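You operate a simulated robot arm through the tools that you are given. There is no shell and no other tool. Be economical: measure what you need, move in short steps, check, and stop when the job is done.

You run a simulated robot arm. Do the job below in one go: nothing can be reset, and whatever is moved stays where it is left.

TASK
Take the red brush and put it on top of the blue bearing carton. Take the cream dial gauge and put it on the trim bench's shelf. Fetch the green wire brush and set it on top of the blue mirror shell. Put the cream hand brush on the rework bench top away on the padded stand's top. Take the pink mallet and leave it on the parts table's top. Take the yellow level gauge on the back of the wheel bay bench and put it away on the top of the lamp bench. Put the beige sanding pad on the front of the wheel bay bench away on the padded stand's top. Lift the motor side hatch open. Any order will do. Set down upright: cream dial gauge, cream hand brush, beige sanding pad.

It is judged by the outcome, as a careful person would: the job done as asked, and still so three seconds after it is handed in. It fails if anything else is knocked over, pushed out of place, dropped, spilled or broken.

THE ROBOT
A 6-joint arm with a two-finger parallel gripper on a trunk, on a base that drives. Base frame: it is fixed to the floor where the robot stands at the start and does not move with it; the origin is under the middle of the robot, x ahead of it, y to its left, z up. Lengths are in mm, angles in rad, forces in N, time in s.
With the tool pointing down near the work surface it reaches from about 480 to 880 mm from the robot's upright axis, wherever it stands. Its first joint turns from -2.007 to 2.007 rad. Places, roughly: bearing carton [750, 0, 750]; beige sanding pad [-12000, -1250, 750]; blue mirror shell (13x8x12 cm) [-10100, 3600, 900]; cream dial gauge [750, 0, 750]; cream hand brush (9x5x8 cm) [-9700, 3600, 900]; green wire brush (8x4x8 cm) [-10000, 3600, 900]; motor side hatch [-7100, 5500, 400]; padded stand [600, 1000, 800]; parts table's top [-9600, 900, 800]; pink mallet (5x5x13 cm) [-9600, 3600, 900]; red brush (5x4x10 cm) [500, 0, 800]; top of the lamp bench [-5000, 9400, 800]; trim bench's shelf [600, -200, 300]; yellow level gauge [-12000, -1500, 750]. Payload 4.2 kg.
The tool frame sits at the grasp point between the pads (the TCP): z along the fingers, y along the line on which they close. The tips reach 23 mm beyond it. Largest opening 94 mm; finger width 38, thickness 10; the body of the gripper, 54 by 96 mm, starts 39 mm behind the TCP.
Orientation is that of the tool frame in the base frame, as a unit quaternion [x, y, z, w]. With the fingers straight down and closing along the base's y, the tool's x points along the base's -x, its y along +y and its z along -z.

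THE INTERFACE
- The arm moves only by the tool servo_tool. Its argument "series" is text: rows parted by semicolons, each of 7 numbers parted by spaces: the shift along the tool's x, y, z in mm, then the turn, a rotation vector about the tool's x, y, z in rad, then the gripper command, from -1 (shut) to 1 (fully open), values between in proportion. In form: tx ty tz ax ay az grip; .... A call has 1 to 10 rows; each row shifts and turns the commanded pose from where the row before left it, along the tool's axes as they then stand. A row lasts 0.2 s, in which the tool goes at most 50 mm and 0.15 rad; a call with a longer step from one row to the next is refused whole, and so is a gripper value outside its range. A pose out of reach is approached as far as the arm can. The call stops where the force on the tool passes 40 N (or 10 N more than at its start, if that is more) or the arm is blocked; 0.2 s more then pass. The fingers move at their own pace (about 108 mm/s each) and stop on an object; they squeeze with about 32 N. The grip force told is the motor's: it shows also when the fingers shut on nothing. Time passes only in rows, and 0.2 s behind the last, so rows that do not move let the fingers close. It gives the time, the measured TCP pose, the force on the tool (base axes), the opening and the grip force at its end, in the units of the frame above (readings bear some noise), with the torque about the TCP (base axes, N m) and any sound that the robot's microphone picked up.
- Cameras (640 x 400 px; columns grow to the right, rows downward): "scene" is now at [233.7, 190.8, 1301.8]; the picture's right is [-0.05, -1.00, -0.00], its down [-0.72, 0.04, -0.69] and it looks along [0.69, -0.04, -0.72] (base axes); focal length 214 px, centre (320, 200). "wrist" rides on the gripper at [86, 16, -74] in the tool frame; the picture's right is [-0.18, 0.98, 0.00], its down [-0.58, -0.11, -0.81] and it looks along [-0.79, -0.15, 0.59] (tool axes); focal length 243 px, centre (320, 200). There is no depth. A picture from a camera that has moved, and an enlarged one, comes with that camera's place and axes in the base frame and with its lens.
- camera(camera): a new picture of that camera. No time passes.
- slide_trunk(by): slides the trunk up (or, below 0, down) by that many mm; the arm and the scene camera ride with it, the base frame stays. It gives what a move gives, with no picture.
- steer(legs): drives the robot by 1 to 6 legs, each [ahead, turn to the left] in mm and rad, along the robot's own axes; the way and the turn of a leg run together, so that a leg with both is an arc; at most 1500 mm and 3.142 rad a leg. The arm and the cameras ride along, it lands a little off, and it stops where it bumps. It gives what a move gives.
- head_to(pan, tilt): turns the head with the scene camera to pan (to the left, within 1.396 rad either way) and tilt (down, from -0.506 to 1.204), counted from straight ahead of the robot. It gives what a move gives.
- close_up(camera, box): a new picture of the part [left, top, right, bottom] of that camera's present view, enlarged. No time passes.
- sign_off(): hands the job in; it is judged then, once.

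Go step by step. Nothing tells you exact positions but the pictures and the camera data: compare them with the known pose of the tool, close in by small moves and look again before you grip or let go. The budget is 217 turns and 210 pictures, counting those below and the enlarged ones. Unless the task says otherwise, let go and move clear before handing in, and close with one line.

The tools are called after "Call:" by a JSON object that holds its "op" and its "data". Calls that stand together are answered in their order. servo_tool: Moves the arm, as the interface text tells. Its arguments: {"type":"object","properties":{"series":{"type":"string"}},"required":["series"]} The other tools are called the same way: slide_trunk (by) slides the trunk up or down; steer (legs) drives the base; head_to (pan, tilt) turns the head that bears the scene camera; camera (camera) takes a picture; close_up (camera, box) takes an enlarged picture of a part of a camera's view; sign_off () hands the job in.

At the start:

```text
time_s: 0.0
tool_pos: [595.3, -97.9, 1122.0]
ee_rot: [0.001, 1.0, 0.0, 0.0]
ft_force: [0.4, 0.9, 0.6]
ft_torque: [0.01, -0.01, 0.03]
width: 94.1
grip_force: 0.0
trunk travel left (down, up): [-675.0, 315.0]
robot x, y, heading: [-0.3, -2.6, -0.004]
head pan, tilt: [-0.054, 0.805]
```

scene: 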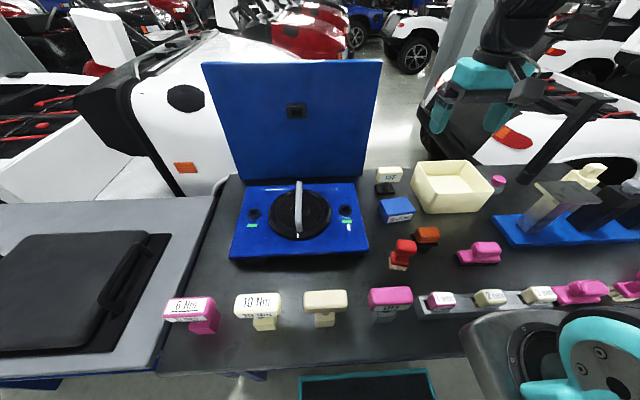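
wrist: 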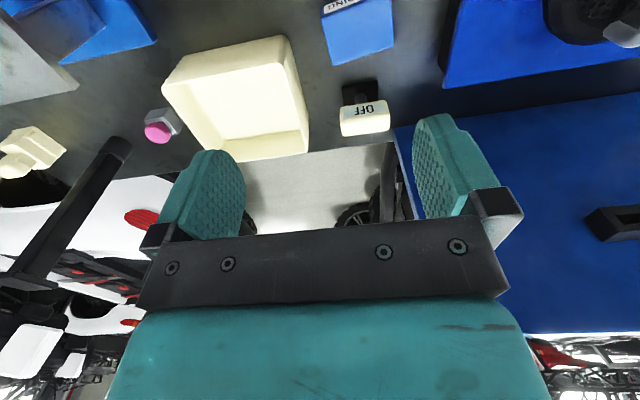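

I see the trim bench with a blue carton, a red brush and several cream things; I need closer looks to tell which is the dial gauge.

Call:
{"op": "close_up", "data": {"camera": "scene", "box": [360, 150, 520, 280]}}

Call:
{"op": "close_up", "data": {"camera": "scene", "box": [150, 260, 420, 400]}}

Call:
{"op": "close_up", "data": {"camera": "scene", "box": [460, 140, 640, 320]}}

```text
3.08 times, centred on (440, 215) of scene
camera zoom: at [233.7, 190.8, 1301.8], right [-0.05, -1.0, 0.0], down [-0.72, 0.04, -0.69], along [0.69, -0.04, -0.72], focal length 660 px, centre (-49, 154)
```

zoom: 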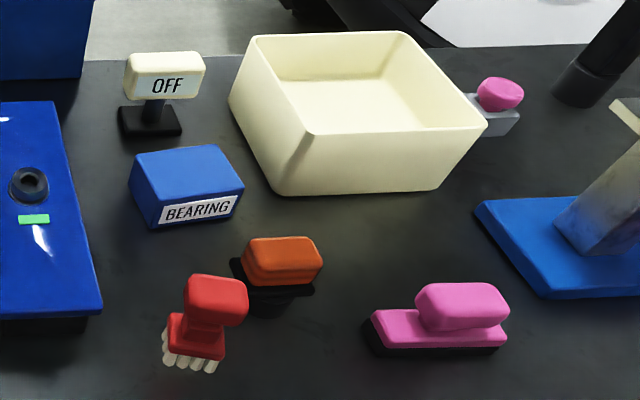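

```text
2.37 times, centred on (285, 330) of scene
camera zoom: at [233.7, 190.8, 1301.8], right [-0.05, -1.0, 0.0], down [-0.72, 0.04, -0.69], along [0.69, -0.04, -0.72], focal length 508 px, centre (403, -108)
```

zoom: 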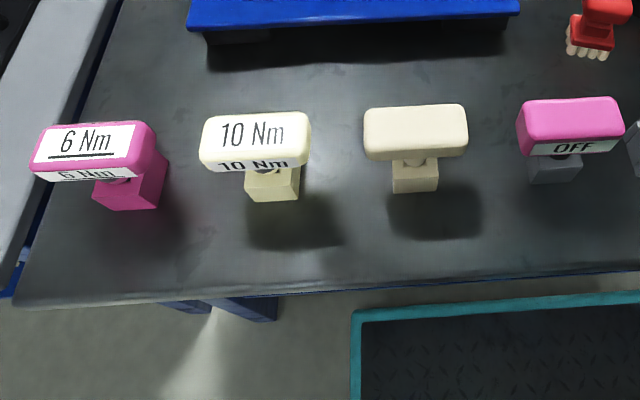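

```text
2.22 times, centred on (550, 230) of scene
camera zoom: at [233.7, 190.8, 1301.8], right [-0.05, -1.0, 0.0], down [-0.72, 0.04, -0.69], along [0.69, -0.04, -0.72], focal length 477 px, centre (-191, 133)
```

zoom: 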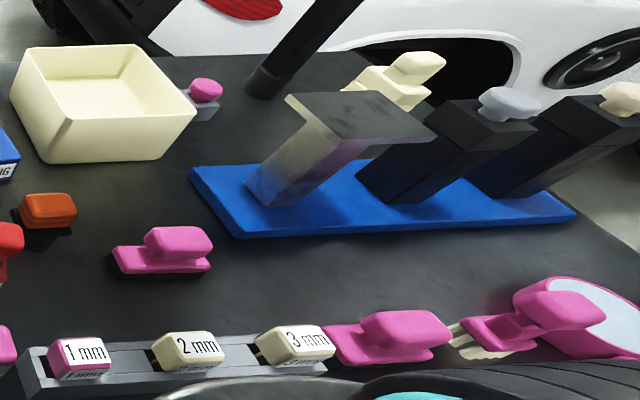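

The dial gauge may be among the things at the right; I'll pan the head.

Call:
{"op": "head_to", "data": {"pan": -0.6, "tilt": 0.8}}

Call:
{"op": "camera", "data": {"camera": "scene"}}

```text
time_s: 1.0
tool_pos: [594.1, -97.7, 1121.6]
ee_rot: [-0.001, 1.0, 0.0, 0.0]
ft_force: [0.0, 0.0, 0.1]
ft_torque: [0.01, -0.02, -0.01]
width: 94.1
grip_force: 0.1
trunk travel left (down, up): [-675.0, 315.0]
robot x, y, heading: [-0.0, 2.8, -0.003]
head pan, tilt: [-0.6, 0.799]
```

```text
204 pictures are left
camera scene: at [220.0, 149.7, 1302.2], right [-0.56, -0.83, 0.0], down [-0.59, 0.4, -0.7], along [0.58, -0.39, -0.72], focal length 214 px, centre (320, 200)
```

scene: 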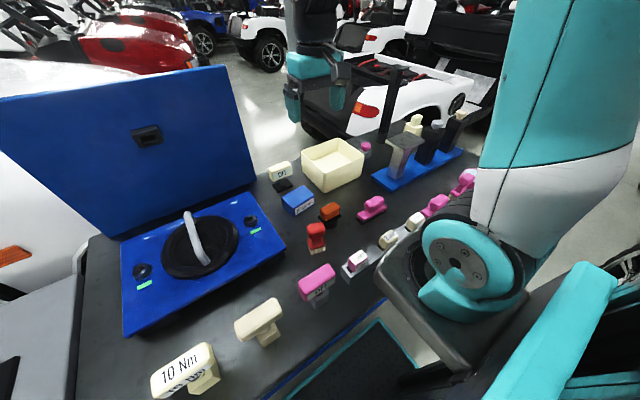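

Call:
{"op": "close_up", "data": {"camera": "scene", "box": [350, 90, 490, 240]}}

Call:
{"op": "head_to", "data": {"pan": -1.2, "tilt": 0.7}}

Call:
{"op": "camera", "data": {"camera": "scene"}}

Call:
{"op": "head_to", "data": {"pan": 0.6, "tilt": 0.7}}

Call:
{"op": "camera", "data": {"camera": "scene"}}

```text
2.67 times, centred on (420, 165) of scene
camera zoom: at [220.0, 149.7, 1302.2], right [-0.56, -0.83, 0.0], down [-0.59, 0.4, -0.7], along [0.58, -0.39, -0.72], focal length 572 px, centre (53, 293)
```

zoom: 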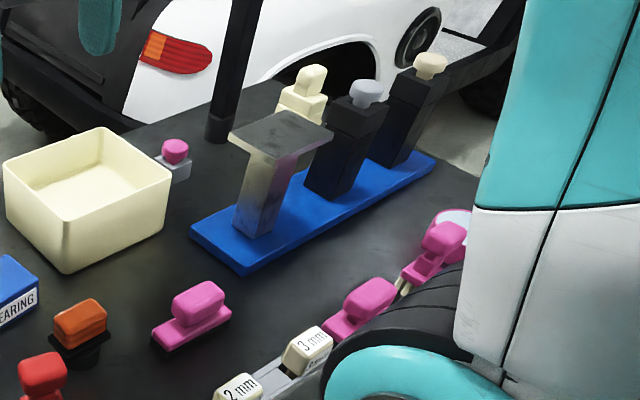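

```text
time_s: 2.0
tool_pos: [596.0, -98.9, 1121.2]
ee_rot: [0.0, 1.0, 0.0, 0.0]
ft_force: [1.2, 0.4, -0.5]
ft_torque: [0.06, 0.0, -0.02]
width: 94.2
grip_force: 0.1
trunk travel left (down, up): [-675.0, 315.0]
robot x, y, heading: [-0.1, -0.7, 0.002]
head pan, tilt: [-1.201, 0.7]
```

```text
202 pictures are left
camera scene: at [184.1, 116.1, 1310.5], right [-0.93, -0.36, 0.0], down [-0.23, 0.6, -0.76], along [0.28, -0.71, -0.64], focal length 214 px, centre (320, 200)
```

scene: 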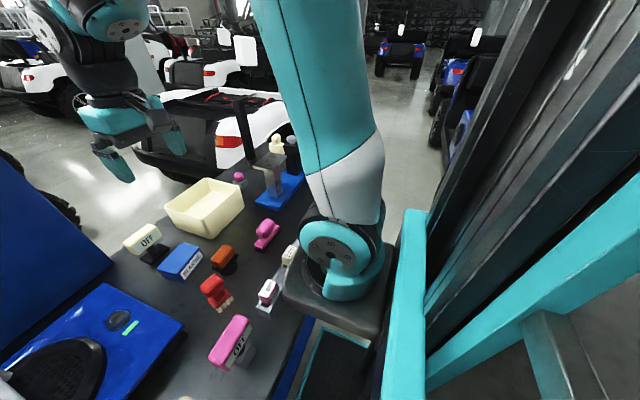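

```text
time_s: 3.8
tool_pos: [594.3, -98.9, 1122.4]
ee_rot: [0.0, 1.0, 0.0, 0.0]
ft_force: [-0.1, -0.8, 0.8]
ft_torque: [0.02, -0.01, 0.0]
width: 94.2
grip_force: 0.0
trunk travel left (down, up): [-675.0, 315.0]
robot x, y, heading: [-0.5, 1.1, 0.006]
head pan, tilt: [0.6, 0.7]
```

```text
201 pictures are left
camera scene: at [223.5, 243.2, 1310.5], right [0.56, -0.83, 0.0], down [-0.53, -0.36, -0.76], along [0.63, 0.43, -0.64], focal length 214 px, centre (320, 200)
```

scene: 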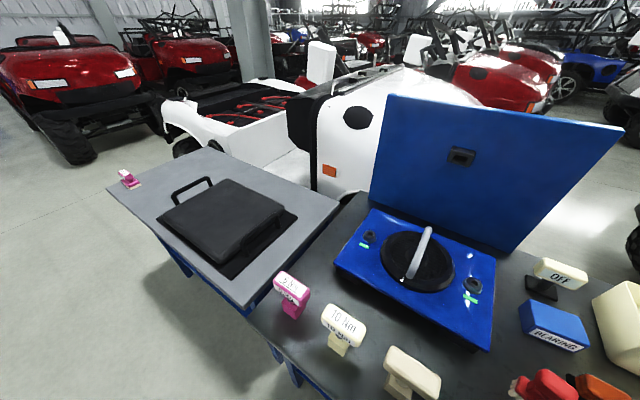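

The dial gauge isn't certain yet; I shift the arm to the right to see the rack area with the wrist camera.

Call:
{"op": "servo_tool", "data": {"series": "0 -50 0 0 0 0 1;0 -50 0 0 0 0 1;0 -50 0 0 0 0 1;0 -50 0 0 0 0 1"}}

Call:
{"op": "camera", "data": {"camera": "wrist"}}

Call:
{"op": "head_to", "data": {"pan": -0.3, "tilt": 0.8}}

Call:
{"op": "camera", "data": {"camera": "scene"}}

```text
time_s: 4.8
tool_pos: [594.8, -299.2, 1122.3]
ee_rot: [0.0, 1.0, 0.0, 0.0]
ft_force: [-0.2, 0.4, -0.7]
ft_torque: [-0.06, 0.0, 0.02]
width: 93.9
grip_force: 0.1
trunk travel left (down, up): [-675.0, 315.0]
robot x, y, heading: [2.0, -1.9, -0.002]
head pan, tilt: [0.6, 0.7]
```

```text
200 pictures are left
camera wrist: at [509.2, -281.5, 1196.0], right [0.18, 0.98, 0.0], down [0.58, -0.11, 0.81], along [0.79, -0.15, -0.59], focal length 243 px, centre (320, 200)
```

wrist: 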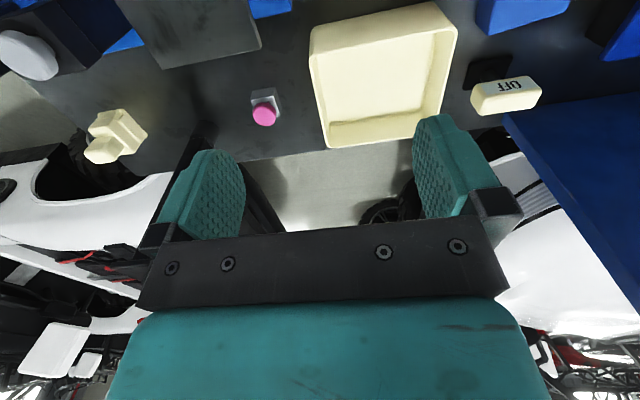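

```text
time_s: 6.0
tool_pos: [595.5, -298.5, 1123.6]
ee_rot: [0.0, 1.0, 0.0, 0.001]
ft_force: [-0.8, -0.2, 0.3]
ft_torque: [-0.01, 0.01, 0.01]
width: 94.0
grip_force: 0.2
trunk travel left (down, up): [-675.0, 315.0]
robot x, y, heading: [-2.2, -1.0, -0.0]
head pan, tilt: [-0.3, 0.799]
```

```text
199 pictures are left
camera scene: at [230.5, 171.4, 1302.3], right [-0.29, -0.96, 0.0], down [-0.69, 0.21, -0.7], along [0.67, -0.21, -0.72], focal length 214 px, centre (320, 200)
```

scene: 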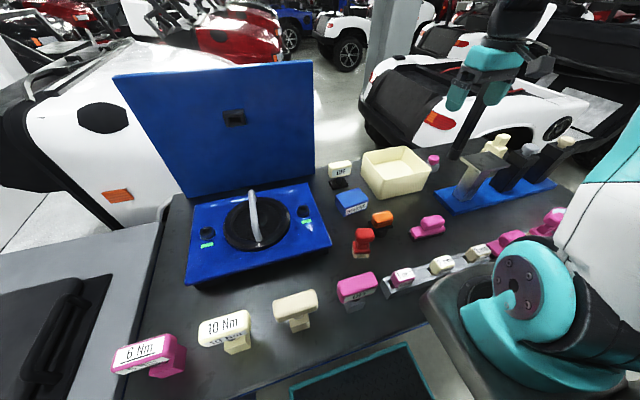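

Call:
{"op": "close_up", "data": {"camera": "wrist", "box": [0, 0, 280, 180]}}

Call:
{"op": "close_up", "data": {"camera": "scene", "box": [420, 110, 600, 260]}}

Call:
{"op": "close_up", "data": {"camera": "scene", "box": [250, 240, 420, 370]}}

```text
2.22 times, centred on (140, 90) of wrist
camera zoom: at [509.3, -281.1, 1195.9], right [0.18, 0.98, 0.0], down [0.58, -0.11, 0.81], along [0.79, -0.15, -0.59], focal length 539 px, centre (720, 444)
```

zoom: 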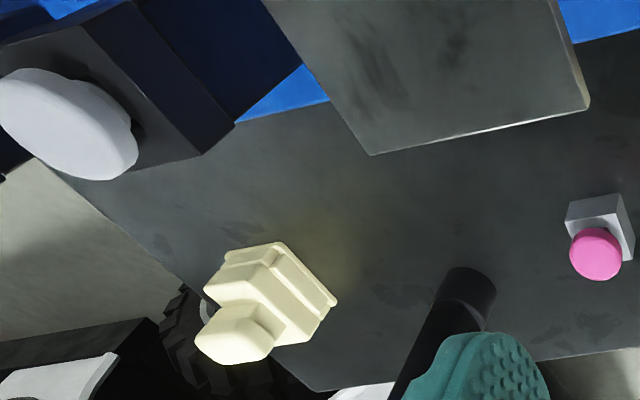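

```text
2.67 times, centred on (510, 185) of scene
camera zoom: at [230.5, 171.4, 1302.3], right [-0.29, -0.96, 0.0], down [-0.69, 0.21, -0.7], along [0.67, -0.21, -0.72], focal length 572 px, centre (-187, 240)
```

zoom: 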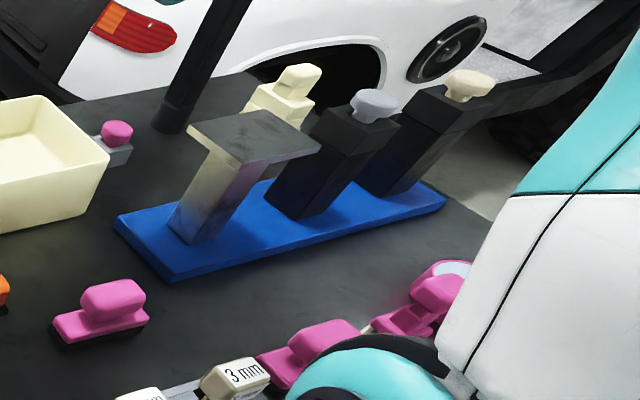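

```text
3.08 times, centred on (335, 305) of scene
camera zoom: at [230.5, 171.4, 1302.3], right [-0.29, -0.96, 0.0], down [-0.69, 0.21, -0.7], along [0.67, -0.21, -0.72], focal length 660 px, centre (274, -123)
```

zoom: 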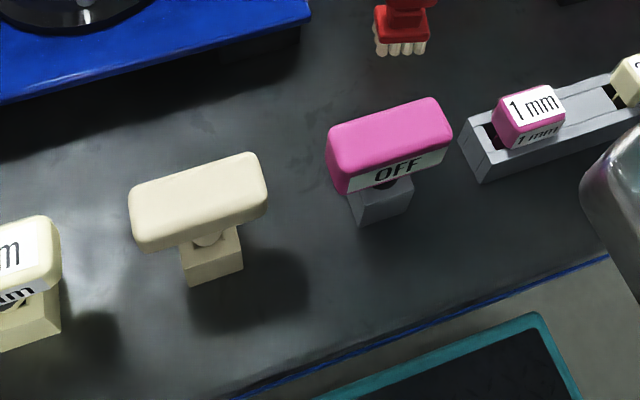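

Call:
{"op": "servo_tool", "data": {"series": "0 -50 0 0 0 0 1;0 -50 0 0 0 0 1;0 -50 0 0 0 0 1;0 -50 0 0 0 0 1;10 -50 0 0 0 0 1;10 -50 0 0 0 0 1"}}

Call:
{"op": "camera", "data": {"camera": "wrist"}}

Call:
{"op": "camera", "data": {"camera": "scene"}}

```text
refused: row 5 steps farther than a row can; nothing moved
```

```text
195 pictures are left
camera wrist: at [509.3, -281.1, 1195.9], right [0.18, 0.98, 0.0], down [0.58, -0.11, 0.81], along [0.79, -0.15, -0.59], focal length 243 px, centre (320, 200)
```

wrist: 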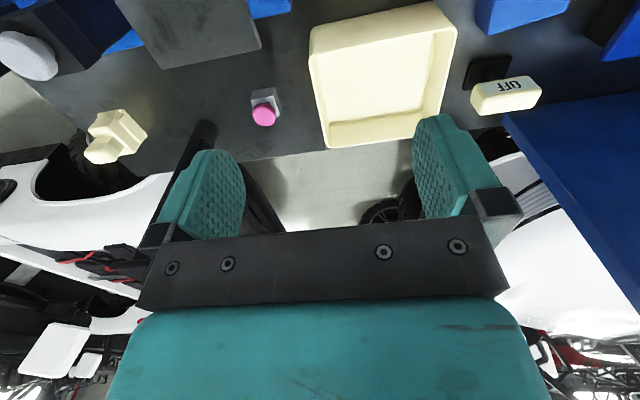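

```text
194 pictures are left
camera scene: at [230.5, 171.4, 1302.3], right [-0.29, -0.96, 0.0], down [-0.69, 0.21, -0.7], along [0.67, -0.21, -0.72], focal length 214 px, centre (320, 200)
```

scene: 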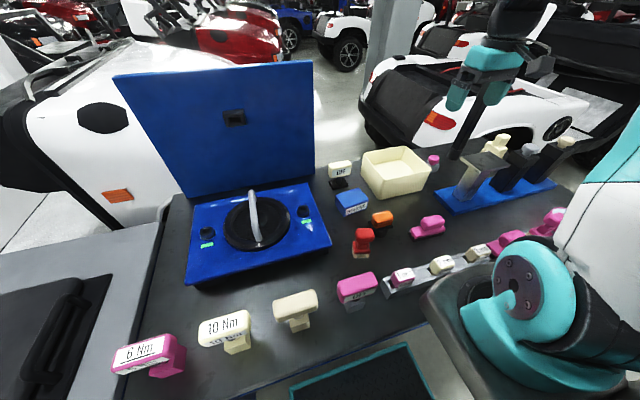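

Call:
{"op": "servo_tool", "data": {"series": "0 -50 0 0 0 0 1;0 -50 0 0 0 0 1;0 -50 0 0 0 0 1;0 -50 0 0 0 0 1;10 -48 0 0 0 0 1;10 -48 0 0 0 0 1"}}

Call:
{"op": "camera", "data": {"camera": "wrist"}}

```text
time_s: 7.4
tool_pos: [575.4, -594.1, 1121.2]
ee_rot: [-0.002, 1.0, 0.0, 0.001]
ft_force: [-0.2, 1.3, 1.2]
ft_torque: [-0.02, -0.01, -0.02]
width: 93.7
grip_force: 0.1
trunk travel left (down, up): [-675.0, 315.0]
robot x, y, heading: [-2.5, 0.8, -0.0]
head pan, tilt: [-0.3, 0.799]
```

```text
193 pictures are left
camera wrist: at [488.1, -577.4, 1196.1], right [0.18, 0.98, 0.0], down [0.58, -0.11, 0.81], along [0.79, -0.15, -0.59], focal length 243 px, centre (320, 200)
```

wrist: 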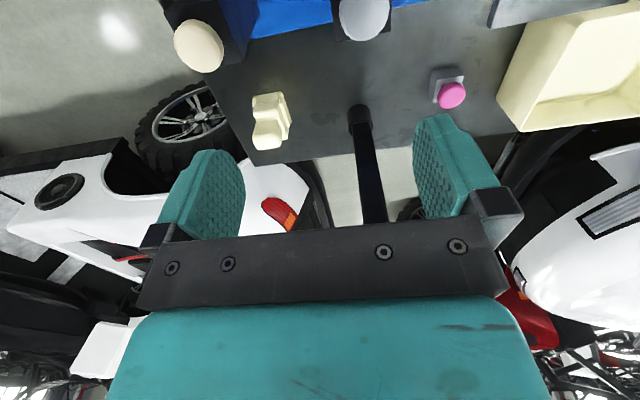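

Call:
{"op": "close_up", "data": {"camera": "wrist", "box": [220, 70, 340, 160]}}

Call:
{"op": "servo_tool", "data": {"series": "50 0 0 0 0 0 1;50 0 0 0 0 0 1;50 0 0 0 0 0 1;50 0 0 0 0 0 1"}}

Call:
{"op": "camera", "data": {"camera": "wrist"}}

```text
4.44 times, centred on (280, 115) of wrist
camera zoom: at [488.1, -577.4, 1196.1], right [0.18, 0.98, 0.0], down [0.58, -0.11, 0.81], along [0.79, -0.15, -0.59], focal length 1078 px, centre (498, 578)
```

zoom: 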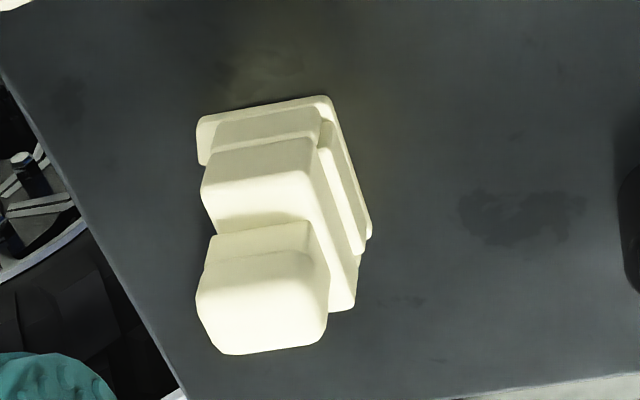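

```text
time_s: 8.4
tool_pos: [375.5, -593.7, 1121.2]
ee_rot: [-0.001, 1.0, 0.0, 0.0]
ft_force: [1.5, 0.3, -0.3]
ft_torque: [0.01, 0.04, 0.02]
width: 94.1
grip_force: 0.0
trunk travel left (down, up): [-675.0, 315.0]
robot x, y, heading: [2.2, 1.3, -0.003]
head pan, tilt: [-0.3, 0.799]
```

```text
191 pictures are left
camera wrist: at [288.9, -577.6, 1195.1], right [0.18, 0.98, 0.0], down [0.58, -0.11, 0.81], along [0.79, -0.15, -0.59], focal length 243 px, centre (320, 200)
```

wrist: 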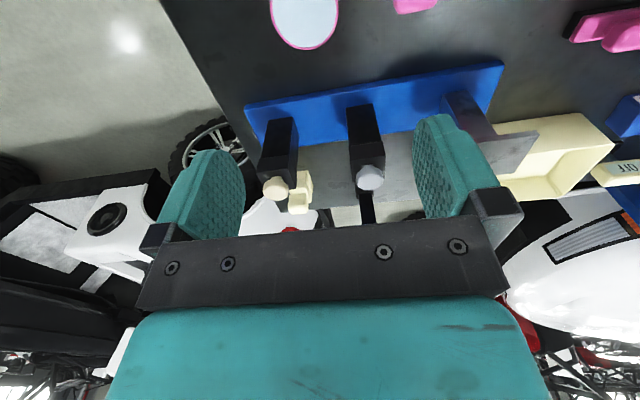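

Comparing positions, the cream "OFF" piece at about (731, -55) fits the dial gauge's rough place, and the red brush is at about (479, -17). I'll bring the gripper over the brush for a closer look.

Call:
{"op": "servo_tool", "data": {"series": "-10 48 0 0 0 0 1;-10 48 0 0 0 0 1;-10 48 0 0 0 0 1;-10 48 0 0 0 0 1;-10 48 0 0 0 0 1;-10 48 0 0 0 0 1;-10 48 0 0 0 0 1;-10 48 0 0 0 0 1;-10 48 0 0 0 0 1;-10 48 0 0 0 0 1"}}

Call:
{"op": "servo_tool", "data": {"series": "-5 40 20 0 0 0 1;0 40 20 0 0 0 1;0 14 40 0 0 0 1;0 0 40 0 0 0 1"}}

Call:
{"op": "camera", "data": {"camera": "wrist"}}

Call:
{"op": "camera", "data": {"camera": "scene"}}

```text
time_s: 10.6
tool_pos: [476.2, -114.6, 1122.9]
ee_rot: [0.0, 1.0, -0.001, 0.0]
ft_force: [-0.9, 0.1, 0.0]
ft_torque: [0.03, -0.02, 0.02]
width: 94.1
grip_force: 0.1
trunk travel left (down, up): [-675.0, 315.0]
robot x, y, heading: [-6.4, 0.1, -0.005]
head pan, tilt: [-0.3, 0.799]
```

```text
time_s: 11.6
tool_pos: [479.9, -20.0, 1000.9]
ee_rot: [0.0, 1.0, 0.0, 0.0]
ft_force: [-0.4, -1.4, -0.1]
ft_torque: [0.01, -0.05, 0.02]
width: 93.9
grip_force: 0.1
trunk travel left (down, up): [-675.0, 315.0]
robot x, y, heading: [2.4, -4.4, 0.002]
head pan, tilt: [-0.3, 0.799]
```

```text
190 pictures are left
camera wrist: at [392.9, -2.7, 1074.2], right [0.18, 0.98, 0.0], down [0.58, -0.11, 0.81], along [0.79, -0.15, -0.59], focal length 243 px, centre (320, 200)
```

wrist: 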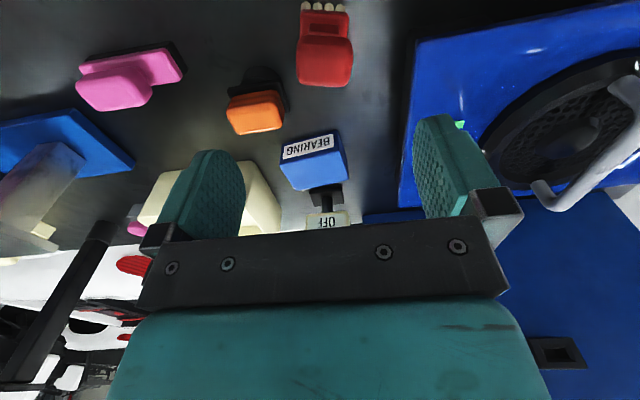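

```text
189 pictures are left
camera scene: at [230.0, 171.3, 1302.4], right [-0.3, -0.96, 0.0], down [-0.68, 0.21, -0.7], along [0.67, -0.21, -0.72], focal length 214 px, centre (320, 200)
```

scene: 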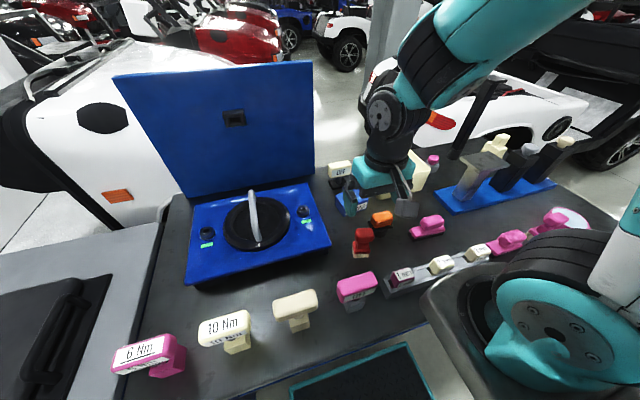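

The brush stands at about (472, -15), top near z 900. I descend and grip its top block across y.

Call:
{"op": "servo_tool", "data": {"series": "7 5 30 0 0 0 0.7;0 0 40 0 0 0 0.7;0 0 25 0 0 0 0.7;0 0 0 0 0 0 0.7"}}

Call:
{"op": "camera", "data": {"camera": "wrist"}}

Call:
{"op": "close_up", "data": {"camera": "scene", "box": [320, 160, 460, 280]}}

```text
time_s: 12.6
tool_pos: [476.6, -14.5, 907.0]
ee_rot: [0.001, 1.0, -0.001, 0.0]
ft_force: [0.0, 0.9, -0.4]
ft_torque: [-0.01, 0.01, -0.05]
width: 80.0
grip_force: 0.1
out of reach, approached as far as the arm can: row 3
trunk travel left (down, up): [-675.0, 315.0]
robot x, y, heading: [-0.9, -0.9, 0.0]
head pan, tilt: [-0.3, 0.799]
```

```text
188 pictures are left
camera wrist: at [390.6, 2.8, 980.5], right [0.18, 0.98, 0.0], down [0.58, -0.11, 0.81], along [0.79, -0.15, -0.59], focal length 243 px, centre (320, 200)
```

wrist: 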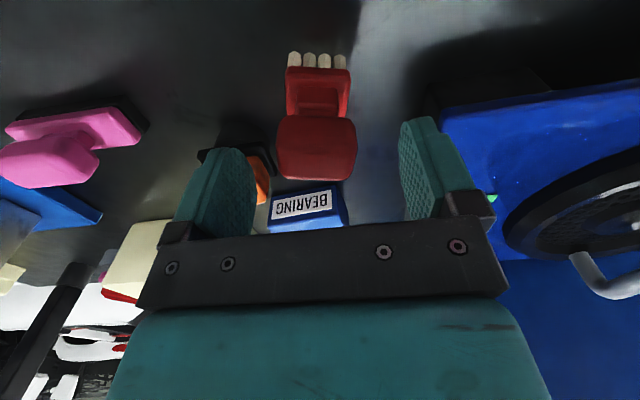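

```text
3.33 times, centred on (390, 220) of scene
camera zoom: at [230.3, 171.4, 1302.3], right [-0.3, -0.96, 0.0], down [-0.68, 0.21, -0.7], along [0.67, -0.21, -0.72], focal length 715 px, centre (87, 133)
```

zoom: 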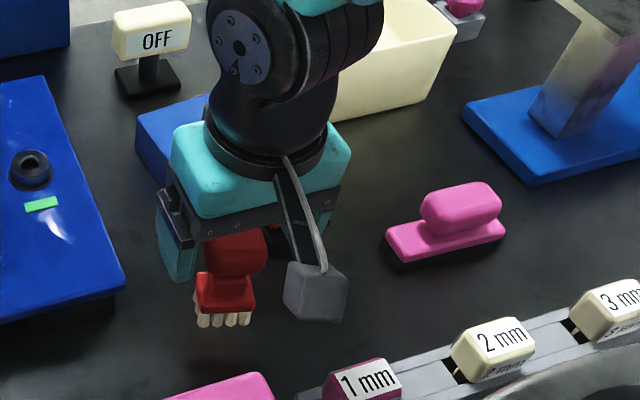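

The brush is slightly too close (x≈462). I raise a little and back the base by 90 mm.

Call:
{"op": "servo_tool", "data": {"series": "0 0 -40 0 0 0 0.7;0 0 -40 0 0 0 0.7"}}

Call:
{"op": "steer", "data": {"legs": [[-100, 0]]}}

Call:
{"op": "servo_tool", "data": {"series": "-40 0 0 0 0 0 0.7;-40 0 0 0 0 0 0.7;0 0 0 0 0 0 0.7"}}

Call:
{"op": "camera", "data": {"camera": "wrist"}}

```text
time_s: 13.2
tool_pos: [477.5, -14.8, 987.0]
ee_rot: [0.0, 1.0, 0.0, 0.0]
ft_force: [0.6, -0.7, -0.4]
ft_torque: [0.0, 0.05, -0.02]
width: 80.1
grip_force: 0.1
trunk travel left (down, up): [-675.0, 315.0]
robot x, y, heading: [-1.8, -2.6, -0.002]
head pan, tilt: [-0.3, 0.799]
```

```text
time_s: 14.3
tool_pos: [376.1, -14.6, 986.9]
ee_rot: [0.0, 1.0, 0.0, 0.0]
ft_force: [-0.3, -0.2, -1.2]
ft_torque: [-0.02, -0.01, 0.02]
width: 79.9
grip_force: 0.1
trunk travel left (down, up): [-675.0, 315.0]
robot x, y, heading: [-99.3, 1.1, 0.001]
head pan, tilt: [-0.3, 0.799]
```

```text
time_s: 15.1
tool_pos: [456.0, -14.1, 986.1]
ee_rot: [-0.001, 1.0, 0.0, 0.0]
ft_force: [-1.0, 1.3, 0.7]
ft_torque: [0.0, -0.03, -0.01]
width: 80.0
grip_force: 0.0
trunk travel left (down, up): [-675.0, 315.0]
robot x, y, heading: [-102.6, -3.4, 0.001]
head pan, tilt: [-0.3, 0.799]
```

```text
186 pictures are left
camera wrist: at [369.5, 3.1, 1059.7], right [0.18, 0.98, 0.0], down [0.58, -0.11, 0.81], along [0.79, -0.15, -0.59], focal length 243 px, centre (320, 200)
```

wrist: 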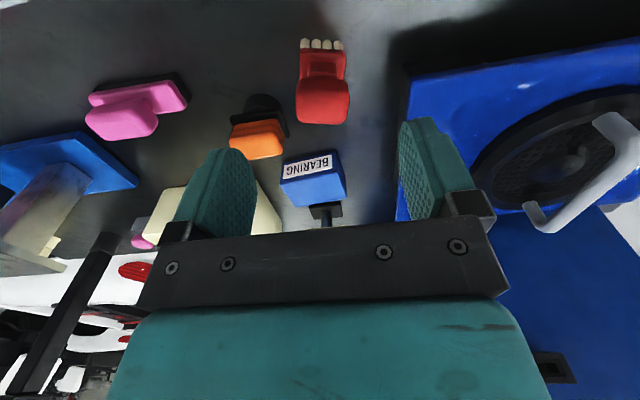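

Call:
{"op": "servo_tool", "data": {"series": "-10 0 36 0 0 0 0.7;0 0 40 0 0 0 0.7;0 0 30 0 0 0 0.7;0 0 0 0 0 0 -1;0 0 0 0 0 0 -1;0 0 0 0 0 0 -1"}}

Call:
{"op": "camera", "data": {"camera": "wrist"}}

```text
time_s: 16.5
tool_pos: [466.3, -13.5, 880.8]
ee_rot: [0.0, 1.0, 0.0, 0.0]
ft_force: [-0.2, -0.6, 1.1]
ft_torque: [-0.08, -0.08, -0.03]
width: 45.5
grip_force: 32.2
trunk travel left (down, up): [-675.0, 315.0]
robot x, y, heading: [-101.8, 0.0, -0.004]
head pan, tilt: [-0.3, 0.799]
```

```text
185 pictures are left
camera wrist: at [379.1, 3.5, 953.8], right [0.18, 0.98, 0.0], down [0.58, -0.11, 0.81], along [0.79, -0.15, -0.59], focal length 243 px, centre (320, 200)
```

wrist: 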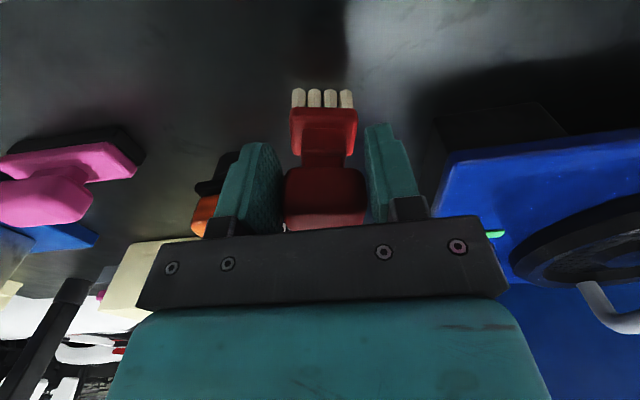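

The brush is held well, but placing it on the carton first would block access to the gauge behind it. I'll set it back, then do the gauge first; I check the shelf below.

Call:
{"op": "servo_tool", "data": {"series": "0 0 0 0 0 0 0.7;0 0 0 0 0 0 0.7;0 0 -30 0 0 0 0.7;0 0 -50 0 0 0 0.7;0 0 -50 0 0 0 0.7;0 0 -50 0 0 0 1"}}

Call:
{"op": "steer", "data": {"legs": [[-600, 0]]}}

Call:
{"op": "head_to", "data": {"pan": -0.2, "tilt": 0.8}}

Call:
{"op": "camera", "data": {"camera": "scene"}}

```text
time_s: 17.9
tool_pos: [465.9, -15.9, 1060.7]
ee_rot: [0.0, 1.0, 0.0, -0.002]
ft_force: [0.0, 0.8, 0.5]
ft_torque: [-0.03, 0.02, 0.02]
width: 93.9
grip_force: 0.0
trunk travel left (down, up): [-675.0, 315.0]
robot x, y, heading: [-100.5, -1.6, -0.002]
head pan, tilt: [-0.3, 0.799]
```

```text
time_s: 21.3
tool_pos: [-134.4, -16.4, 1060.1]
ee_rot: [0.003, 1.0, 0.0, 0.0]
ft_force: [0.7, 0.2, -0.2]
ft_torque: [0.0, -0.01, 0.02]
width: 94.4
grip_force: 0.0
trunk travel left (down, up): [-675.0, 315.0]
robot x, y, heading: [-700.7, 3.3, -0.006]
head pan, tilt: [-0.3, 0.799]
```

```text
time_s: 22.0
tool_pos: [-134.1, -15.9, 1060.6]
ee_rot: [0.003, 1.0, -0.001, 0.0]
ft_force: [0.2, 0.4, -0.4]
ft_torque: [-0.04, 0.02, 0.01]
width: 94.1
grip_force: 0.0
trunk travel left (down, up): [-675.0, 315.0]
robot x, y, heading: [-698.6, 3.2, -0.001]
head pan, tilt: [-0.201, 0.799]
```

```text
184 pictures are left
camera scene: at [-468.1, 179.6, 1302.2], right [-0.2, -0.98, 0.0], down [-0.7, 0.15, -0.7], along [0.68, -0.14, -0.72], focal length 214 px, centre (320, 200)
```

scene: 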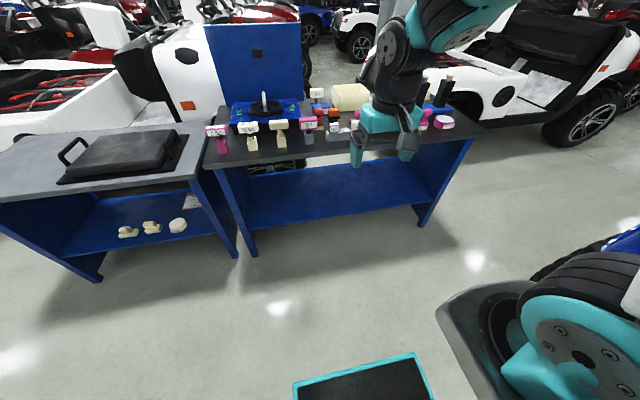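

Call:
{"op": "close_up", "data": {"camera": "scene", "box": [200, 70, 500, 260]}}

Call:
{"op": "close_up", "data": {"camera": "scene", "box": [0, 110, 240, 290]}}

```text
2.11 times, centred on (350, 165) of scene
camera zoom: at [-468.1, 179.6, 1302.2], right [-0.2, -0.98, 0.0], down [-0.7, 0.15, -0.7], along [0.68, -0.14, -0.72], focal length 452 px, centre (257, 274)
```

zoom: 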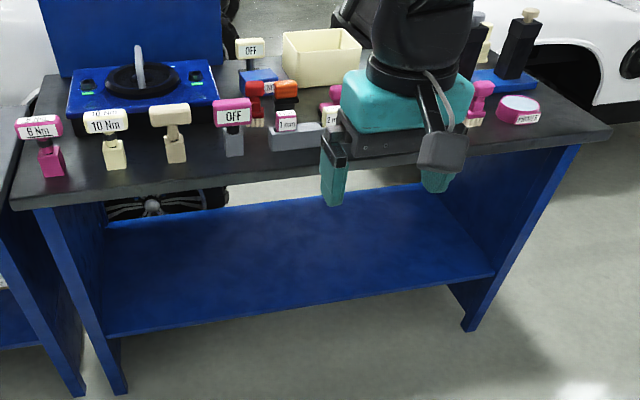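

```text
2.22 times, centred on (120, 200) of scene
camera zoom: at [-468.1, 179.6, 1302.2], right [-0.2, -0.98, 0.0], down [-0.7, 0.15, -0.7], along [0.68, -0.14, -0.72], focal length 477 px, centre (764, 200)
```

zoom: 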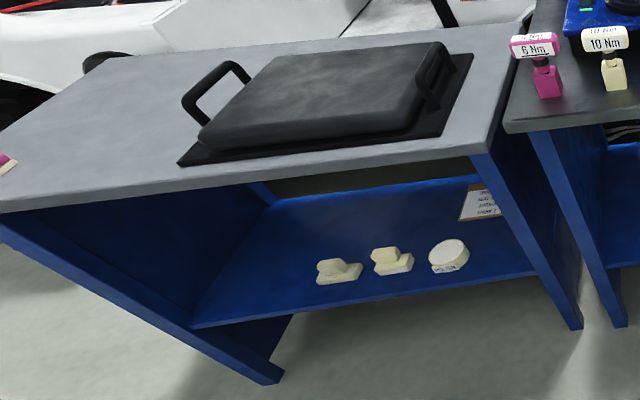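

Call:
{"op": "close_up", "data": {"camera": "scene", "box": [425, 105, 465, 135]}}

Call:
{"op": "close_up", "data": {"camera": "scene", "box": [110, 185, 210, 250]}}

Call:
{"op": "close_up", "data": {"camera": "scene", "box": [300, 75, 360, 140]}}

```text
13.33 times, centred on (445, 120) of scene
camera zoom: at [-468.1, 179.6, 1302.2], right [-0.2, -0.98, 0.0], down [-0.7, 0.15, -0.7], along [0.68, -0.14, -0.72], focal length 2860 px, centre (-1347, 1267)
```

zoom: 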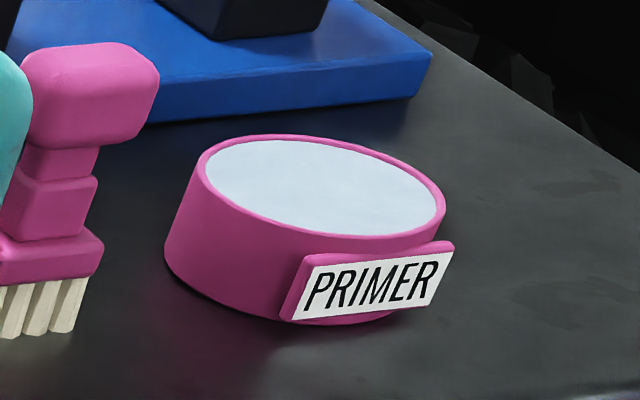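

```text
6.15 times, centred on (160, 218) of scene
camera zoom: at [-468.1, 179.6, 1302.2], right [-0.2, -0.98, 0.0], down [-0.7, 0.15, -0.7], along [0.68, -0.14, -0.72], focal length 1320 px, centre (1305, 92)
```

zoom: 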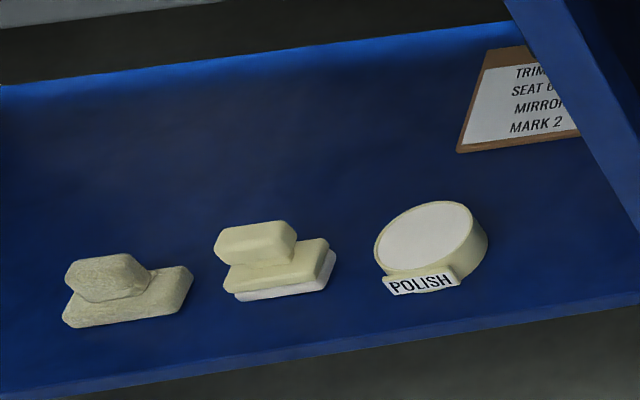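

```text
6.15 times, centred on (330, 108) of scene
camera zoom: at [-468.1, 179.6, 1302.2], right [-0.2, -0.98, 0.0], down [-0.7, 0.15, -0.7], along [0.68, -0.14, -0.72], focal length 1320 px, centre (258, 769)
```

zoom: 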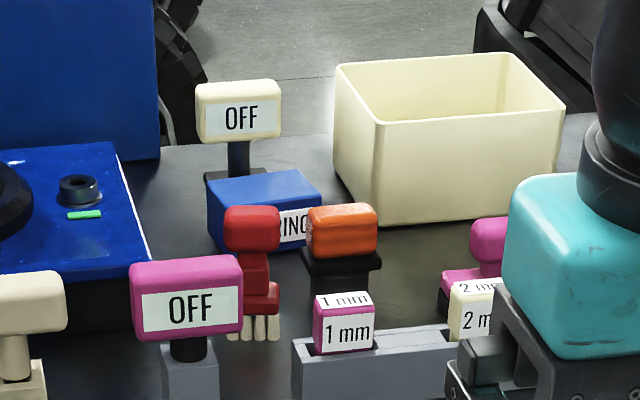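

The shelf is open and empty (front edge x≈335, z≈300). I'll flip the tool by π about its axis so the wrist camera is on the far side, then tilt it for an angled grasp of the gauge.

Call:
{"op": "servo_tool", "data": {"series": "0 0 0 0 0 0.15 1;0 0 0 0 0 0.15 1;0 0 0 0 0 0.15 1;0 0 0 0 0 0.15 1;0 0 0 0 0 0.15 1;0 0 0 0 0 0.15 1;0 0 0 0 0 0.15 1;0 0 0 0 0 0.15 1;0 0 0 0 0 0.15 1;0 0 0 0 0 0.15 1"}}

Call:
{"op": "servo_tool", "data": {"series": "0 0 0 0 0 0.15 1;0 0 0 0 0 0.15 1;0 0 0 0 0 0.15 1;0 0 0 0 0 0.15 1;0 0 0 0 0 0.15 1;0 0 0 0 0 0.15 1;0 0 0 0 0 0.15 1;0 0 0 0 0 0.15 1;0 0 0 0 0 0.15 1;0 0 0 0 0 0.15 1"}}

Call:
{"op": "servo_tool", "data": {"series": "0 0 0 0 0 0.14 1;0 0 0 0 0.15 0 1;0 0 0 0 0.15 0 1;0 0 0 0 0.15 0 1;0 0 0 0 0.15 0 1;0 0 0 0 0.15 0 1;0 0 0 0 0.15 0 1;0 0 0 0 0.15 0 1;0 0 0 0 0 0 1"}}

Call:
{"op": "camera", "data": {"camera": "scene"}}

```text
time_s: 24.2
tool_pos: [-134.0, -15.9, 1059.2]
ee_rot: [0.683, 0.73, 0.0, 0.0]
ft_force: [-0.1, -1.3, -0.1]
ft_torque: [0.02, 0.03, -0.01]
width: 94.2
grip_force: 0.1
trunk travel left (down, up): [-675.0, 315.0]
robot x, y, heading: [-703.1, 0.6, -0.009]
head pan, tilt: [-0.201, 0.799]
```

```text
time_s: 26.4
tool_pos: [-125.0, -93.1, 1062.2]
ee_rot: [0.997, 0.074, 0.0, 0.002]
ft_force: [1.0, 1.1, 0.0]
ft_torque: [-0.01, 0.02, 0.03]
width: 94.0
grip_force: 0.1
out of reach, approached as far as the arm can: row 9, 10
trunk travel left (down, up): [-675.0, 315.0]
robot x, y, heading: [-702.5, 3.9, -0.002]
head pan, tilt: [-0.201, 0.799]
```

```text
time_s: 28.4
tool_pos: [-78.2, -150.5, 1084.3]
ee_rot: [0.865, -0.001, 0.502, 0.001]
ft_force: [0.3, -0.2, -0.4]
ft_torque: [0.01, 0.02, 0.0]
width: 93.8
grip_force: 0.0
out of reach, approached as far as the arm can: row 1, 6, 7, 8
trunk travel left (down, up): [-675.0, 315.0]
robot x, y, heading: [-699.9, 4.4, -0.008]
head pan, tilt: [-0.201, 0.799]
```

```text
178 pictures are left
camera scene: at [-468.2, 179.6, 1302.3], right [-0.2, -0.98, 0.0], down [-0.7, 0.15, -0.7], along [0.68, -0.14, -0.72], focal length 214 px, centre (320, 200)
```

scene: 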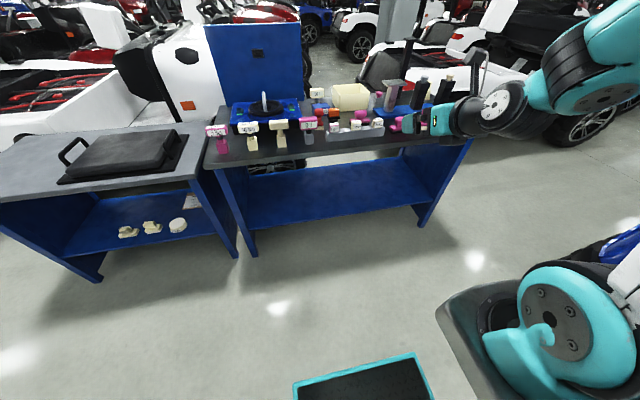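

Positive rotation hits a joint limit; I'll unwind and flip the other way.

Call:
{"op": "servo_tool", "data": {"series": "0 0 0 0 -0.15 0 1;0 0 0 0 -0.15 0 1;0 0 0 0 -0.15 0 1;0 0 0 0 -0.15 0 1;0 0 0 0 -0.15 0 1;0 0 0 0 -0.15 0 1;0 0 0 0 -0.15 0 1;0 0 0 0 0 -0.15 1;0 0 0 0 0 -0.15 1;0 0 0 0 0 -0.15 1"}}

Call:
{"op": "servo_tool", "data": {"series": "0 0 0 0 0 -0.15 1;0 0 0 0 0 -0.15 1;0 0 0 0 0 -0.15 1;0 0 0 0 0 -0.15 1;0 0 0 0 0 -0.15 1;0 0 0 0 0 -0.15 1;0 0 0 0 0 -0.15 1;0 0 0 0 0 -0.15 1;0 0 0 0 0 -0.15 1;0 0 0 0 0 -0.15 1"}}

Call:
{"op": "servo_tool", "data": {"series": "0 0 0 0 0 -0.15 1;0 0 0 0 0 -0.15 1;0 0 0 0 0 -0.15 1;0 0 0 0 0 -0.15 1;0 0 0 0 0 -0.15 1;0 0 0 0 0 -0.15 1;0 0 0 0 0 -0.15 1;0 0 0 0 0 -0.14 1;0 0 0 0 0 -0.15 1;0 0 0 0 0 -0.15 1"}}

Call:
{"op": "servo_tool", "data": {"series": "0 0 0 0 0 -0.15 1;0 0 0 0 0 -0.15 1;0 0 0 0 0 -0.15 1;0 0 0 0 0 -0.15 1;0 0 0 0 0 -0.15 1;0 0 0 0 0 -0.15 1;0 0 0 0 0 -0.15 1;0 0 0 0 0 -0.15 1;0 0 0 0 0 -0.15 1;0 0 0 0 0 -0.15 1"}}

Call:
{"op": "servo_tool", "data": {"series": "0 0 0 0 0 -0.15 1;0 0 0 0 0 -0.15 1;0 0 0 0 0 -0.15 1;0 0 0 0 0 -0.15 1;0 0 0 0 0 -0.15 1;0 0 0 0 0 -0.15 1;0 0 0 0 0 -0.15 1;0 0 0 0 0 -0.15 1;0 0 0 0 0 -0.13 1"}}

```text
time_s: 30.6
tool_pos: [-78.8, -151.8, 1083.9]
ee_rot: [0.975, 0.223, 0.0, 0.001]
ft_force: [-0.9, -0.8, -0.4]
ft_torque: [-0.04, 0.01, 0.02]
width: 93.9
grip_force: 0.0
trunk travel left (down, up): [-675.0, 315.0]
robot x, y, heading: [-700.5, 1.5, -0.002]
head pan, tilt: [-0.201, 0.799]
```

```text
time_s: 32.8
tool_pos: [-77.7, -151.1, 1085.1]
ee_rot: [0.56, 0.828, 0.0, 0.0]
ft_force: [0.3, 0.5, -0.4]
ft_torque: [-0.02, -0.01, 0.0]
width: 93.9
grip_force: 0.0
trunk travel left (down, up): [-675.0, 315.0]
robot x, y, heading: [-702.1, 1.1, -0.007]
head pan, tilt: [-0.201, 0.799]
```

```text
time_s: 35.0
tool_pos: [-78.7, -151.5, 1085.3]
ee_rot: [-0.149, 0.989, 0.0, 0.0]
ft_force: [-0.1, 0.3, -0.5]
ft_torque: [0.01, 0.03, 0.03]
width: 94.2
grip_force: 0.1
trunk travel left (down, up): [-675.0, 315.0]
robot x, y, heading: [-700.6, 0.3, -0.003]
head pan, tilt: [-0.201, 0.799]
```

```text
time_s: 37.2
tool_pos: [-78.5, -150.8, 1084.4]
ee_rot: [0.782, -0.623, 0.0, -0.001]
ft_force: [0.0, -0.1, 1.1]
ft_torque: [0.01, -0.02, 0.0]
width: 93.7
grip_force: 0.0
trunk travel left (down, up): [-675.0, 315.0]
robot x, y, heading: [-701.3, 1.0, -0.0]
head pan, tilt: [-0.201, 0.799]
```

```text
time_s: 39.2
tool_pos: [-72.0, -66.9, 1094.4]
ee_rot: [1.0, -0.018, -0.002, -0.008]
ft_force: [0.1, -0.1, 0.3]
ft_torque: [0.03, -0.01, -0.01]
width: 94.1
grip_force: 0.1
out of reach, approached as far as the arm can: row 8, 9
trunk travel left (down, up): [-675.0, 315.0]
robot x, y, heading: [-704.2, 1.6, -0.004]
head pan, tilt: [-0.201, 0.799]
```

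Near π the joint now wants the tool on the robot's left side; I shift the tool left, finish the yaw and pitch to 60° and look.

Call:
{"op": "servo_tool", "data": {"series": "0 -40 0 0 0 0 1;0 -40 0 0 0 0 1;0 -40 0 0 0 -0.03 1;0 0 0 0 0.15 0 1;0 0 0 0 0.15 0 1;0 0 0 0 0.15 0 1;0 0 0 0 0.15 0 1;0 0 0 0 0.15 0 1;0 0 0 0 0.15 0 1;0 0 0 0 0.15 0 1"}}

Call:
{"op": "steer", "data": {"legs": [[0, -0.22], [620, 0], [0, 0.22]]}}

Call:
{"op": "camera", "data": {"camera": "wrist"}}

Call:
{"op": "camera", "data": {"camera": "scene"}}

```text
time_s: 41.4
tool_pos: [-70.9, 52.6, 1094.6]
ee_rot: [0.865, 0.005, 0.501, -0.003]
ft_force: [0.4, 0.1, 0.3]
ft_torque: [0.02, 0.01, 0.01]
width: 94.0
grip_force: 0.1
trunk travel left (down, up): [-675.0, 315.0]
robot x, y, heading: [-701.8, 1.8, -0.006]
head pan, tilt: [-0.201, 0.799]
```

```text
time_s: 46.4
tool_pos: [535.2, -80.1, 1093.9]
ee_rot: [0.866, 0.007, 0.5, -0.005]
ft_force: [-0.7, -0.5, -0.4]
ft_torque: [-0.02, 0.0, -0.01]
width: 94.0
grip_force: 0.1
trunk travel left (down, up): [-675.0, 315.0]
robot x, y, heading: [-95.3, -133.3, 0.001]
head pan, tilt: [-0.201, 0.799]
```

```text
177 pictures are left
camera wrist: at [513.0, -96.4, 1205.0], right [-0.07, -0.98, -0.16], down [-0.99, 0.09, -0.1], along [0.12, 0.15, -0.98], focal length 243 px, centre (320, 200)
```

wrist: 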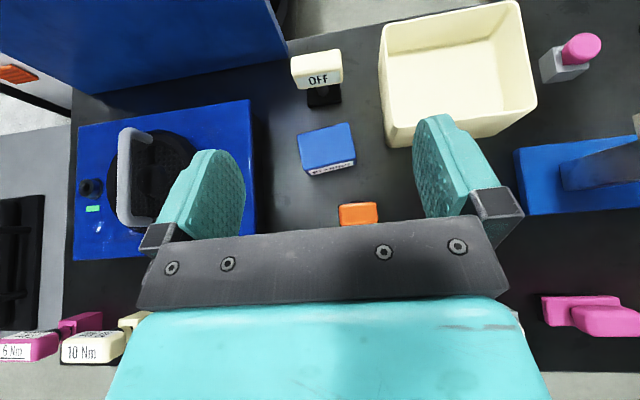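

```text
176 pictures are left
camera scene: at [135.7, 44.0, 1302.2], right [-0.2, -0.98, 0.0], down [-0.7, 0.14, -0.7], along [0.68, -0.14, -0.72], focal length 214 px, centre (320, 200)
```

scene: 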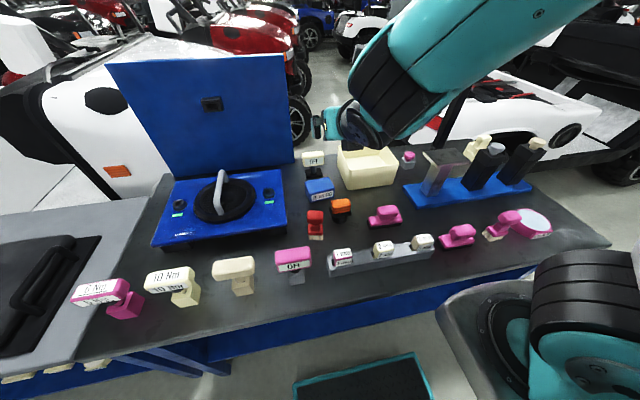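

The gauge head centre is at about (736, -57, 873) and the carton top at (640, -55, 840). I move to an approach point behind the gauge.

Call:
{"op": "servo_tool", "data": {"series": "-23 -6 41 0 0 0 0.8;-23 -6 41 0 0 0 0.8;-23 -6 41 0 0 0 0.8;-23 -5 42 0 0 0 0.8;0 0 0 0 0 0 0.8"}}

Call:
{"op": "camera", "data": {"camera": "wrist"}}

Call:
{"op": "close_up", "data": {"camera": "scene", "box": [260, 120, 420, 240]}}

```text
time_s: 47.6
tool_pos: [631.8, -54.9, 931.8]
ee_rot: [0.865, 0.008, 0.501, -0.004]
ft_force: [-0.3, 0.5, 0.0]
ft_torque: [0.0, -0.02, 0.02]
width: 84.4
grip_force: 0.0
trunk travel left (down, up): [-675.0, 315.0]
robot x, y, heading: [-95.7, -134.6, 0.003]
head pan, tilt: [-0.201, 0.799]
```

```text
175 pictures are left
camera wrist: at [610.1, -71.3, 1043.4], right [-0.07, -0.98, -0.16], down [-0.99, 0.09, -0.1], along [0.12, 0.15, -0.98], focal length 243 px, centre (320, 200)
```

wrist: 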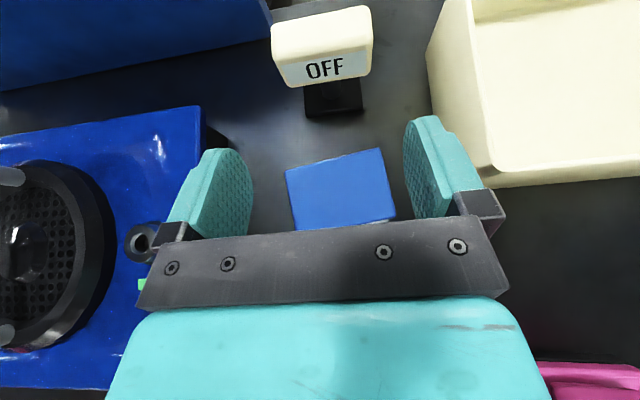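

```text
3.33 times, centred on (340, 180) of scene
camera zoom: at [135.6, 44.0, 1302.3], right [-0.2, -0.98, 0.0], down [-0.7, 0.14, -0.7], along [0.68, -0.14, -0.72], focal length 715 px, centre (253, 267)
```

zoom: 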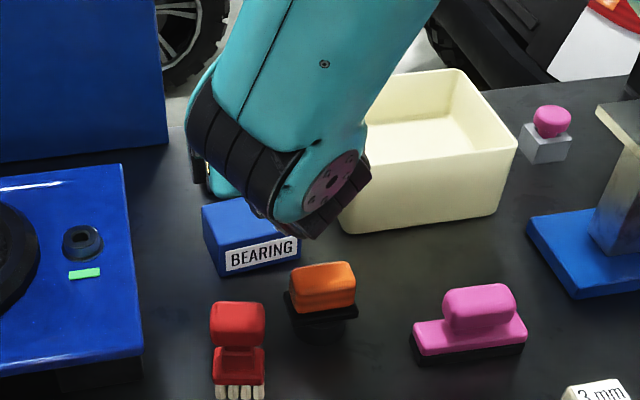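

Call:
{"op": "servo_tool", "data": {"series": "0 3 30 0.064 0 -0.037 0.8;0 0 40 0 0 0 0.8;0 0 30 0 0 0 0.8;0 0 0 0 0 0 0.8"}}

Call:
{"op": "camera", "data": {"camera": "wrist"}}

```text
time_s: 48.6
tool_pos: [719.2, -54.0, 882.8]
ee_rot: [0.865, 0.04, 0.5, -0.023]
ft_force: [-0.1, -0.7, 0.8]
ft_torque: [-0.04, 0.03, 0.01]
width: 84.5
grip_force: 0.1
trunk travel left (down, up): [-675.0, 315.0]
robot x, y, heading: [-97.4, -136.3, 0.004]
head pan, tilt: [-0.201, 0.799]
```

```text
173 pictures are left
camera wrist: at [698.3, -70.3, 993.5], right [0.0, -0.99, -0.16], down [-0.99, 0.02, -0.1], along [0.1, 0.16, -0.98], focal length 243 px, centre (320, 200)
```

wrist: 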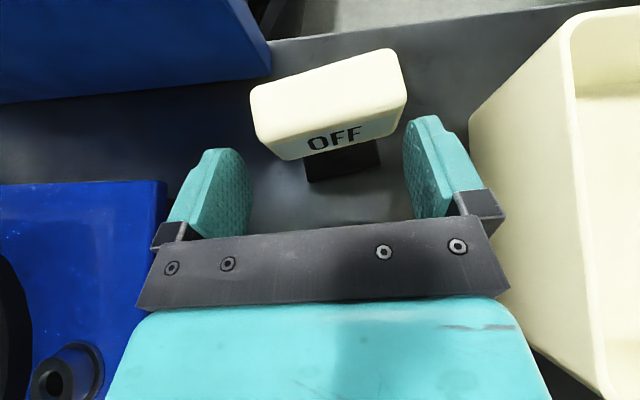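

Call:
{"op": "close_up", "data": {"camera": "wrist", "box": [200, 30, 460, 230]}}

```text
2.00 times, centred on (330, 130) of wrist
camera zoom: at [698.3, -70.3, 993.5], right [0.0, -0.99, -0.16], down [-0.99, 0.02, -0.1], along [0.1, 0.16, -0.98], focal length 485 px, centre (300, 340)
```

zoom: 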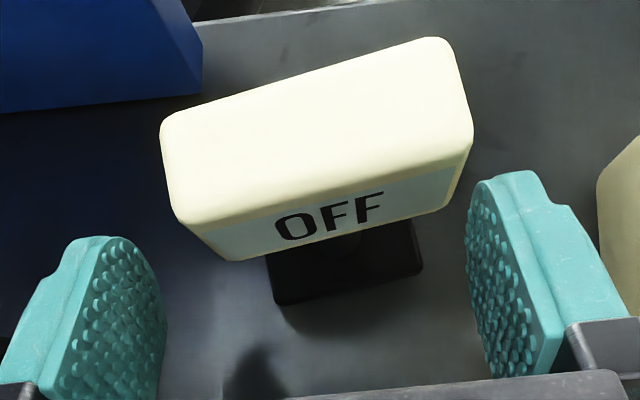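

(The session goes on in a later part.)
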